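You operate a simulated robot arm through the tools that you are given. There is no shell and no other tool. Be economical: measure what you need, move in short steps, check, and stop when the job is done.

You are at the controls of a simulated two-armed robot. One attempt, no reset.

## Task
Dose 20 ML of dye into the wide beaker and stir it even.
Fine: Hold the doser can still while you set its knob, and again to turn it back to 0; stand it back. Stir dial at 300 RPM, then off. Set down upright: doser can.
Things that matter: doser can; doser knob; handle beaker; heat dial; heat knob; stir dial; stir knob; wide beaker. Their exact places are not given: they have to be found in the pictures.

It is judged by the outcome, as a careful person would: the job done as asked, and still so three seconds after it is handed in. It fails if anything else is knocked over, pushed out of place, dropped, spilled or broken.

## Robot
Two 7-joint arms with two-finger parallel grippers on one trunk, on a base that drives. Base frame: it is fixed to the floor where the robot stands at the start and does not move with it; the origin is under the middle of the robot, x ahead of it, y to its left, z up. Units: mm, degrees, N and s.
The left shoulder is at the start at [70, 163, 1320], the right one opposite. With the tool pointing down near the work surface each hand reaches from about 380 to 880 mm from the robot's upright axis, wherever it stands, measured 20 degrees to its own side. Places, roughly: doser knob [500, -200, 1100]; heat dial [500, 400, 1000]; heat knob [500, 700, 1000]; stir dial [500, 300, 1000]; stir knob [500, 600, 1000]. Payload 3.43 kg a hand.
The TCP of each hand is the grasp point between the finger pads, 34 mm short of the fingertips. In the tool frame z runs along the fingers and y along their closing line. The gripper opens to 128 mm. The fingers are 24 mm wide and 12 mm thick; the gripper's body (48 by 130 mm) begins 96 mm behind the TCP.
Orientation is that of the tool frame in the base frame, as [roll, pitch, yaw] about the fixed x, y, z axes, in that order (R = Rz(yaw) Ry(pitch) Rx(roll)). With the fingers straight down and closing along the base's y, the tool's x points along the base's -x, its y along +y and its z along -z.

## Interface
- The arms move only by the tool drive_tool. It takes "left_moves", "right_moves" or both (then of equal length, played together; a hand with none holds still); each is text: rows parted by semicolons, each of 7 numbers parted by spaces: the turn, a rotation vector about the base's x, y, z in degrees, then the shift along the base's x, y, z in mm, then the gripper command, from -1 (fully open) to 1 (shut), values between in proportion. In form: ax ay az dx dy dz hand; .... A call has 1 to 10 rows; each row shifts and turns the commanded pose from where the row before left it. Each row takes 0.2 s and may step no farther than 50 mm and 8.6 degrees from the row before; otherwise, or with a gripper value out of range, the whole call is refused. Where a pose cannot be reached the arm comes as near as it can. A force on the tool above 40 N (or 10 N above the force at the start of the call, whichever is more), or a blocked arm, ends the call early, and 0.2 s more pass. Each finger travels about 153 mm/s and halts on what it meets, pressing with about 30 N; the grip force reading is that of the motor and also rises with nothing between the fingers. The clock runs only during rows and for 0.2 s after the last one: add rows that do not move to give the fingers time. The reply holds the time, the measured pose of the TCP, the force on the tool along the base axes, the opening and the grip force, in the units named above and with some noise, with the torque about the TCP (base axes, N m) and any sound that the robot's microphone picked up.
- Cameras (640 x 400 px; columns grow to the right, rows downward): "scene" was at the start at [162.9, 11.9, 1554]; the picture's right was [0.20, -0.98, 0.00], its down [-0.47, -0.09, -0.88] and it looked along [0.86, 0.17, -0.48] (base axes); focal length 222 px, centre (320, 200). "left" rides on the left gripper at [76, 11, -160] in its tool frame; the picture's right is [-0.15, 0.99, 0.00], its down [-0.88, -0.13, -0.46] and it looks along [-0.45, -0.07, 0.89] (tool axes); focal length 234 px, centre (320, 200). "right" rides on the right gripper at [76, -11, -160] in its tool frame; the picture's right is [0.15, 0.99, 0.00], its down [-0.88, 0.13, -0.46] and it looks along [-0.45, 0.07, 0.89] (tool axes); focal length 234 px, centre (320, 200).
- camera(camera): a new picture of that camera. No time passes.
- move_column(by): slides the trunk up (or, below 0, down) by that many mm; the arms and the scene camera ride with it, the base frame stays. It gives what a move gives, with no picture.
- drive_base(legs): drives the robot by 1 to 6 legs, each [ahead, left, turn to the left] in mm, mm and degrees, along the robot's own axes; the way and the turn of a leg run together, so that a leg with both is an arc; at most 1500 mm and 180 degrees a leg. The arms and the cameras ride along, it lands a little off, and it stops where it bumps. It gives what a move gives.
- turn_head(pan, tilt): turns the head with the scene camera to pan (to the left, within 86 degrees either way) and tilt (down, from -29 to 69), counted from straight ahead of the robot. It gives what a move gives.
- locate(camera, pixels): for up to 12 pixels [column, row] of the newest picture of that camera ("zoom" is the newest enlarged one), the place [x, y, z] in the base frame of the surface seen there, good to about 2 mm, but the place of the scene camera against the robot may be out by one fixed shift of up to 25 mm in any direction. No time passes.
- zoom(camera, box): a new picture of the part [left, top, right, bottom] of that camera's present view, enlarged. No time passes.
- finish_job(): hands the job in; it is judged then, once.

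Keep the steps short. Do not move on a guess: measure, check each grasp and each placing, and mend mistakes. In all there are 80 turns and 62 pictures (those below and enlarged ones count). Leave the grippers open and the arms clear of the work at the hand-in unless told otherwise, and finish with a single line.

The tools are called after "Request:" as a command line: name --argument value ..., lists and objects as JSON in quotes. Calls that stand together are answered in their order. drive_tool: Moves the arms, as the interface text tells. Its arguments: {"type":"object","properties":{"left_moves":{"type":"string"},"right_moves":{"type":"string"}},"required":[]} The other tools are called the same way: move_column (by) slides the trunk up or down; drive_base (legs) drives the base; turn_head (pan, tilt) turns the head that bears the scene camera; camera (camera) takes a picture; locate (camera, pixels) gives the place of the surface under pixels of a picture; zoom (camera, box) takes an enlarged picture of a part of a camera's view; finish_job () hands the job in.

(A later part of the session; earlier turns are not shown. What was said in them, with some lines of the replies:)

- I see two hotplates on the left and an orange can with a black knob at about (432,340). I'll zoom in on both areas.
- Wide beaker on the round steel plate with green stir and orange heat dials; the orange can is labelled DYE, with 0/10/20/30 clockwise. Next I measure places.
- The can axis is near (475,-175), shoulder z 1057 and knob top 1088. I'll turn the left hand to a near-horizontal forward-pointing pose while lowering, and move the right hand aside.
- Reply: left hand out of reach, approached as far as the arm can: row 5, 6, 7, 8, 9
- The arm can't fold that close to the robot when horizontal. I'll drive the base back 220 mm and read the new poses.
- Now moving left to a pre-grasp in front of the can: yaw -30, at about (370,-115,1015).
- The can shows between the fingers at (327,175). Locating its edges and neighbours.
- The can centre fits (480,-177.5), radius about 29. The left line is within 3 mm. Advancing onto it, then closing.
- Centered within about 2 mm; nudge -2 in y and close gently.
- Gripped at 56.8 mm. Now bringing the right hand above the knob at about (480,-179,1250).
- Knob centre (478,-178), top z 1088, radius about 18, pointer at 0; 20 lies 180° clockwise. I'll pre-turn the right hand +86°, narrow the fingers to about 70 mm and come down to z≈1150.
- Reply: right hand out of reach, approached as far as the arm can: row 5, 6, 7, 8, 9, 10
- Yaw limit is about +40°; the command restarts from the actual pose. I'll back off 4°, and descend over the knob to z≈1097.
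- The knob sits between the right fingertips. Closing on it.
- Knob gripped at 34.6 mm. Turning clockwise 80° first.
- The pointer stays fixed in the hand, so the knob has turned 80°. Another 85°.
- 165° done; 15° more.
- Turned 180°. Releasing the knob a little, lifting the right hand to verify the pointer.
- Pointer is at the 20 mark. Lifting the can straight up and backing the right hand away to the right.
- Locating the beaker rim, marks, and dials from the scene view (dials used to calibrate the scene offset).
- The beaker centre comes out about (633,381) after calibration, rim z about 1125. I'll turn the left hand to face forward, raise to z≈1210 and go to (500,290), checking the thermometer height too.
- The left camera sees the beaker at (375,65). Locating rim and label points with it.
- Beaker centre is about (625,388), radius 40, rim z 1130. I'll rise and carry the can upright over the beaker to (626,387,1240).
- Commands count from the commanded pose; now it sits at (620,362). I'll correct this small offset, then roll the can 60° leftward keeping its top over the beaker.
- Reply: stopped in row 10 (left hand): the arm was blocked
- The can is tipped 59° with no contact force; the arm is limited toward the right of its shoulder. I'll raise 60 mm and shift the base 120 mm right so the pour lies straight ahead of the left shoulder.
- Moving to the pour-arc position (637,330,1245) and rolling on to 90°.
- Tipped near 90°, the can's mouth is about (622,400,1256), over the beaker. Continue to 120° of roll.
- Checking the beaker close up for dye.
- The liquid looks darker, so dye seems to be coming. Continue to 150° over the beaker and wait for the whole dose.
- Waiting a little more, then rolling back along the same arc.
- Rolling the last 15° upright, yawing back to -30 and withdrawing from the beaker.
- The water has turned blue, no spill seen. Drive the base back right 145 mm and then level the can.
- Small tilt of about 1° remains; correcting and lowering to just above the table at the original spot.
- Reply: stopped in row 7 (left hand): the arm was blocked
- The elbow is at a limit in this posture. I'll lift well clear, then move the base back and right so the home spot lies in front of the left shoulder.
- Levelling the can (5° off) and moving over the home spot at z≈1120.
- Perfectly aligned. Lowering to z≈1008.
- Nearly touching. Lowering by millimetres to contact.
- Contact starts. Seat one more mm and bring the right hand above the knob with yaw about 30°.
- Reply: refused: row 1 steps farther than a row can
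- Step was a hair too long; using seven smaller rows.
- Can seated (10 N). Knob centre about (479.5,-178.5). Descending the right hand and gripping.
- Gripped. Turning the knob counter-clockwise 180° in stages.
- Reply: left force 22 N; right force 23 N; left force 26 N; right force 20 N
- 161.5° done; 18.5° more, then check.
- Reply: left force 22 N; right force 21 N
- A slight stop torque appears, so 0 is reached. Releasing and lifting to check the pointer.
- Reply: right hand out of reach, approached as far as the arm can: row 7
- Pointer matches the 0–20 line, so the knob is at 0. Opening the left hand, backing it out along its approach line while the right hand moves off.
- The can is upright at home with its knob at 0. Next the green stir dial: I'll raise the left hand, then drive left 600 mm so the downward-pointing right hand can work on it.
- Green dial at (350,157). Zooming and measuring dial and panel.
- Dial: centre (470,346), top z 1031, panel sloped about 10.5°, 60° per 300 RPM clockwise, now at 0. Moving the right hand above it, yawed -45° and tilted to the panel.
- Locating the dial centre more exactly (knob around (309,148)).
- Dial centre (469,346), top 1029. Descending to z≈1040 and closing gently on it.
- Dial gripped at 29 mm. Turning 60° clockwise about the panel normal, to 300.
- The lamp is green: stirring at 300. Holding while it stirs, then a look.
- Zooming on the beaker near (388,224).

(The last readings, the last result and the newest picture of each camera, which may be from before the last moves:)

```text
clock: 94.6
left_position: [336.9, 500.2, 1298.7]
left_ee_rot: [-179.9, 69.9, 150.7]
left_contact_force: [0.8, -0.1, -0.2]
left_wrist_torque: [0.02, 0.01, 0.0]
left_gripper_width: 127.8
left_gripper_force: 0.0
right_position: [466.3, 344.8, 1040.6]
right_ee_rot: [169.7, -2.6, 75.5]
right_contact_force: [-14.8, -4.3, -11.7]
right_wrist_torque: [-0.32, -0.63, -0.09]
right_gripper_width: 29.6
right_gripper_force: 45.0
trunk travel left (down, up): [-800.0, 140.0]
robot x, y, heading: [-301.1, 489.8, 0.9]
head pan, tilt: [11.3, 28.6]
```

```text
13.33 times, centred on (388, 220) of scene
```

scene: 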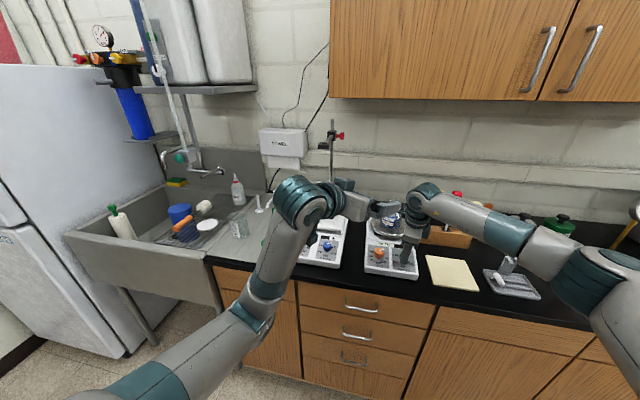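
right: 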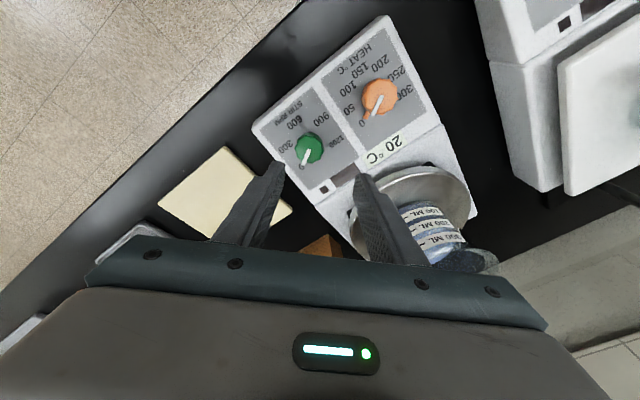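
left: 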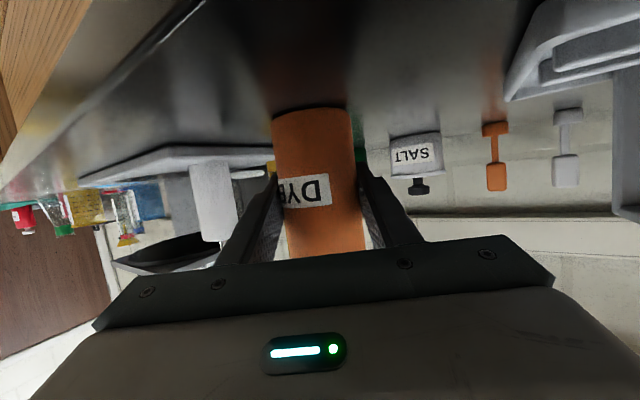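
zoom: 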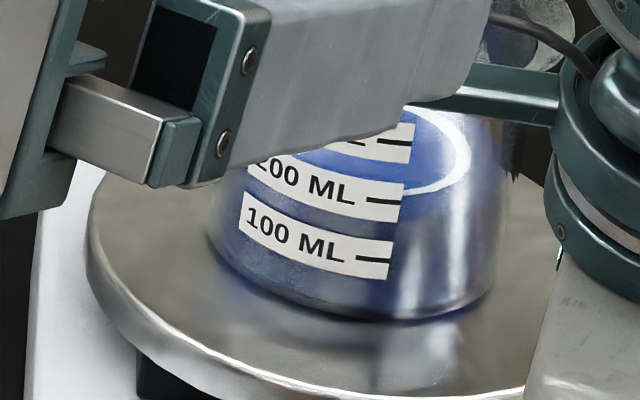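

Deep blue and swirling. Stirring a while longer to be sure it is even.

Request:
drive_tool --right_moves "0 0 0 0 0 0 1;0 0 0 0 0 0 1;0 0 0 0 0 0 1;0 0 0 0 0 0 1;0 0 0 0 0 0 1;0 0 0 0 0 0 1;0 0 0 0 0 0 1;0 0 0 0 0 0 1;0 0 0 0 0 0 1;0 0 0 0 0 0 1"

Request:
drive_tool --right_moves "0 0 0 0 0 0 1;0 0 0 0 0 0 1;0 0 0 0 0 0 1;0 0 0 0 0 0 1;0 0 0 0 0 0 1;0 0 0 0 0 0 1;0 0 0 0 0 0 1;0 0 0 0 0 0 1;0 0 0 0 0 0 1;0 0 0 0 0 0 1"

Request:
drive_tool --right_moves "0 0 0 0 0 0 1;0 0 0 0 0 0 1;0 0 0 0 0 0 1;0 0 0 0 0 0 1;0 0 0 0 0 0 1;0 0 0 0 0 0 1;0 0 0 0 0 0 1;0 0 0 0 0 0 1;0 0 0 0 0 0 1;0 0 0 0 0 0 1"

Request:
drive_tool --right_moves "0 0 0 0 0 0 1;0 0 0 0 0 0 1;0 0 0 0 0 0 1;0 0 0 0 0 0 1;0 0 0 0 0 0 1;0 0 0 0 0 0 1;0 0 0 0 0 0 1;0 0 0 0 0 0 1;0 0 0 0 0 0 1;0 0 0 0 0 0 1"

Request:
drive_tool --right_moves "0 0 0 0 0 0 1;0 0 0 0 0 0 1;0 0 0 0 0 0 1;0 0 0 0 0 0 1;0 0 0 0 0 0 1;0 0 0 0 0 0 1;0 0 0 0 0 0 1;0 0 0 0 0 0 1;0 0 0 0 0 0 1;0 0 0 0 0 0 1"

```text
clock: 96.8
left_position: [335.8, 499.5, 1298.9]
left_ee_rot: [-179.9, 69.8, 150.6]
left_contact_force: [-0.7, -0.5, 0.7]
left_wrist_torque: [0.0, -0.03, 0.01]
left_gripper_width: 127.9
left_gripper_force: 0.0
right_position: [466.5, 345.5, 1039.0]
right_ee_rot: [169.8, -2.7, 75.4]
right_contact_force: [-14.3, -3.8, -11.7]
right_wrist_torque: [-0.32, -0.62, -0.08]
right_gripper_width: 29.3
right_gripper_force: 45.2
trunk travel left (down, up): [-800.0, 140.0]
robot x, y, heading: [-299.9, 489.1, 0.6]
head pan, tilt: [11.3, 28.6]
```

```text
clock: 99.0
left_position: [336.1, 498.9, 1300.2]
left_ee_rot: [-180.0, 69.9, 150.6]
left_contact_force: [0.0, 0.8, 0.3]
left_wrist_torque: [0.0, -0.01, -0.04]
left_gripper_width: 127.9
left_gripper_force: 0.0
right_position: [466.2, 345.3, 1039.6]
right_ee_rot: [169.8, -2.7, 75.5]
right_contact_force: [-14.2, -3.9, -10.3]
right_wrist_torque: [-0.28, -0.61, -0.04]
right_gripper_width: 29.6
right_gripper_force: 45.1
trunk travel left (down, up): [-800.0, 140.0]
robot x, y, heading: [-301.2, 487.8, 0.9]
head pan, tilt: [11.3, 28.6]
```

```text
clock: 101.2
left_position: [336.8, 499.1, 1299.4]
left_ee_rot: [-179.9, 69.9, 150.5]
left_contact_force: [0.3, 0.3, -0.1]
left_wrist_torque: [0.01, -0.02, -0.01]
left_gripper_width: 127.7
left_gripper_force: 0.1
right_position: [466.5, 345.5, 1040.3]
right_ee_rot: [169.9, -2.7, 75.5]
right_contact_force: [-14.0, -4.0, -11.5]
right_wrist_torque: [-0.33, -0.65, -0.03]
right_gripper_width: 29.0
right_gripper_force: 45.0
trunk travel left (down, up): [-800.0, 140.0]
robot x, y, heading: [-300.7, 493.2, 0.9]
head pan, tilt: [11.3, 28.6]
```

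```text
clock: 103.4
left_position: [336.2, 499.3, 1298.9]
left_ee_rot: [-179.8, 69.9, 150.6]
left_contact_force: [-0.2, 1.4, 0.2]
left_wrist_torque: [0.04, -0.02, 0.04]
left_gripper_width: 128.3
left_gripper_force: 0.1
right_position: [465.3, 344.6, 1041.3]
right_ee_rot: [169.8, -2.5, 75.5]
right_contact_force: [-13.6, -4.0, -9.9]
right_wrist_torque: [-0.35, -0.63, -0.05]
right_gripper_width: 29.2
right_gripper_force: 45.1
trunk travel left (down, up): [-800.0, 140.0]
robot x, y, heading: [-304.4, 489.7, 1.2]
head pan, tilt: [11.3, 28.6]
```

```text
clock: 105.6
left_position: [337.1, 499.4, 1299.9]
left_ee_rot: [-179.7, 70.0, 150.6]
left_contact_force: [0.2, 0.7, 0.2]
left_wrist_torque: [0.0, 0.01, -0.01]
left_gripper_width: 128.0
left_gripper_force: 0.0
right_position: [466.4, 344.9, 1040.5]
right_ee_rot: [169.8, -2.6, 75.6]
right_contact_force: [-13.0, -3.1, -9.7]
right_wrist_torque: [-0.3, -0.64, -0.09]
right_gripper_width: 29.3
right_gripper_force: 45.5
trunk travel left (down, up): [-800.0, 140.0]
robot x, y, heading: [-303.0, 489.6, 1.1]
head pan, tilt: [11.3, 28.6]
```

22 s stirred. Turning the dial back 60° to 0 and checking lamp and pointer.

Request:
drive_tool --right_moves "-1.365 0 7.37 0 0 0 1;-1.365 0 7.37 0 0 0 1;-1.365 0 7.37 0 0 0 1;-1.365 0 7.37 0 0 0 1;-1.365 0 7.37 0 0 0 1;-1.365 0 7.37 0 0 0 1;-1.365 0 7.37 0 0 0 1;-1.365 0 7.37 0 0 0 1;-0.27 0 1.48 0 0 0 1;0 0 0 0 0 0 1"

Request:
drive_tool --right_moves "0 0 0 0 0 0 0.4;0 0 0 0 0 0 0.1;0 0 0 -3 0 15 0.05;0 0 0 -3 0 25 0.05;0 0 0 0 0 30 0.05;0 0 0 0 0 0 0.05"

Request:
camera --camera "right"

Request:
zoom --camera "right" --box '[260, 115, 380, 195]'

```text
clock: 107.8
left_position: [335.6, 499.2, 1297.6]
left_ee_rot: [-179.8, 69.9, 150.6]
left_contact_force: [0.0, -0.3, 0.7]
left_wrist_torque: [-0.04, 0.0, 0.01]
left_gripper_width: 128.2
left_gripper_force: 0.0
right_position: [468.0, 344.8, 1041.8]
right_ee_rot: [172.7, 7.7, 136.3]
right_contact_force: [-10.8, -2.0, -9.6]
right_wrist_torque: [0.74, -0.49, -0.49]
right_gripper_width: 28.9
right_gripper_force: 45.5
trunk travel left (down, up): [-800.0, 140.0]
robot x, y, heading: [-302.9, 491.2, 0.9]
head pan, tilt: [11.3, 28.6]
```

```text
clock: 109.2
left_position: [335.9, 500.1, 1297.5]
left_ee_rot: [-179.8, 69.9, 150.8]
left_contact_force: [-0.7, 0.7, -0.7]
left_wrist_torque: [0.0, 0.01, 0.04]
left_gripper_width: 127.9
left_gripper_force: 0.1
right_position: [461.8, 344.4, 1110.4]
right_ee_rot: [172.7, 7.7, 136.3]
right_contact_force: [-0.9, -0.2, 0.0]
right_wrist_torque: [0.03, 0.01, 0.01]
right_gripper_width: 60.9
right_gripper_force: 0.1
trunk travel left (down, up): [-800.0, 140.0]
robot x, y, heading: [-297.9, 485.8, 1.0]
head pan, tilt: [11.3, 28.6]
```

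```text
2 pictures are left
```

right: 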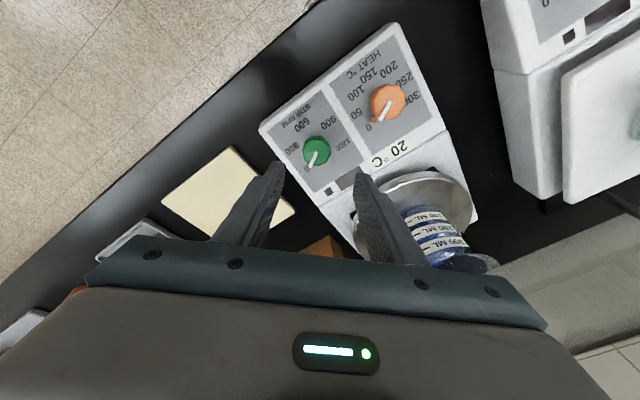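

```text
5.00 times, centred on (320, 155) of right
```

zoom: 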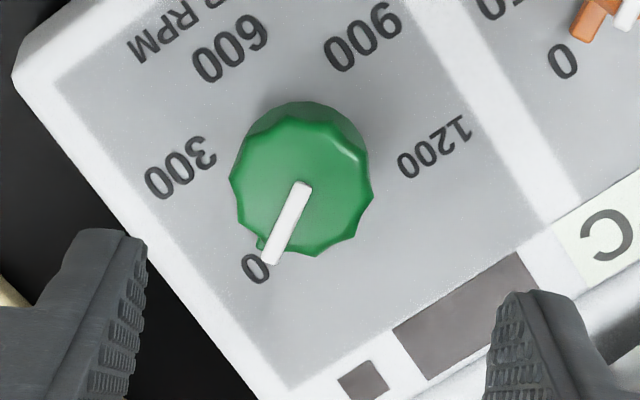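

Dial is at 0, lamp dark. Raising the right hand clear, opening it, and backing the base away.

Request:
drive_tool --right_moves "0 0 0 -3 0 40 -0.2;0 0 0 -3 0 40 -0.5;0 0 0 -3 0 40 -0.8;0 0 0 -3 0 40 -1;0 0 0 -3 0 30 -1;0 0 0 0 0 0 -1"

Request:
drive_base --legs '[[-200, 0, 0]]'

Request:
camera --camera "scene"

```text
clock: 110.6
left_position: [338.3, 499.0, 1298.7]
left_ee_rot: [-179.7, 69.9, 150.7]
left_contact_force: [0.0, 0.0, 0.8]
left_wrist_torque: [0.01, -0.01, -0.06]
left_gripper_width: 127.9
left_gripper_force: 0.0
right_position: [447.0, 345.9, 1298.3]
right_ee_rot: [172.7, 7.7, 136.3]
right_contact_force: [0.6, 0.0, 0.7]
right_wrist_torque: [-0.03, 0.0, 0.01]
right_gripper_width: 128.2
right_gripper_force: 0.1
trunk travel left (down, up): [-800.0, 140.0]
robot x, y, heading: [-301.0, 493.9, 0.9]
head pan, tilt: [11.3, 28.6]
```

```text
clock: 112.2
left_position: [138.9, 495.7, 1297.8]
left_ee_rot: [-179.7, 69.8, 150.8]
left_contact_force: [0.1, 0.4, -0.8]
left_wrist_torque: [-0.02, -0.01, -0.01]
left_gripper_width: 127.8
left_gripper_force: 0.1
right_position: [251.3, 342.3, 1298.4]
right_ee_rot: [172.8, 7.5, 136.2]
right_contact_force: [0.0, 1.0, 0.8]
right_wrist_torque: [-0.02, -0.01, -0.01]
right_gripper_width: 128.2
right_gripper_force: 0.1
trunk travel left (down, up): [-800.0, 140.0]
robot x, y, heading: [-500.9, 486.6, 0.7]
head pan, tilt: [11.3, 28.6]
```

```text
0 pictures are left
```

scene: 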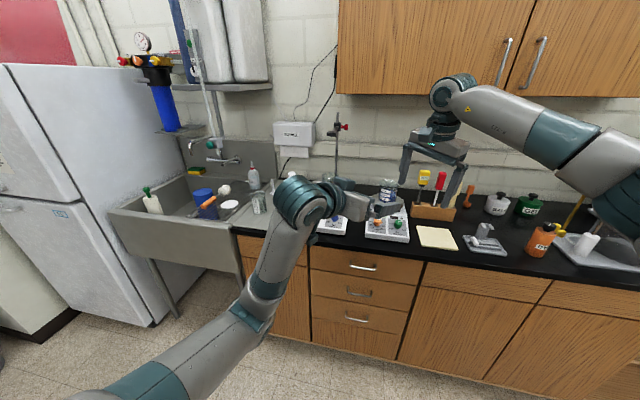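

Everything stands in place, the arms are clear and the grippers open. Handing in.

Request:
finish_job

```text
The job is handed in.
```

I dosed dye into the wide beaker at the 20 mL setting, stirred it at 300 RPM for about 22 seconds until it was a deep blue (my last close look was halfway through the stir), turned the stir dial back to 0, and stood the doser can upright in its place with its knob at 0.
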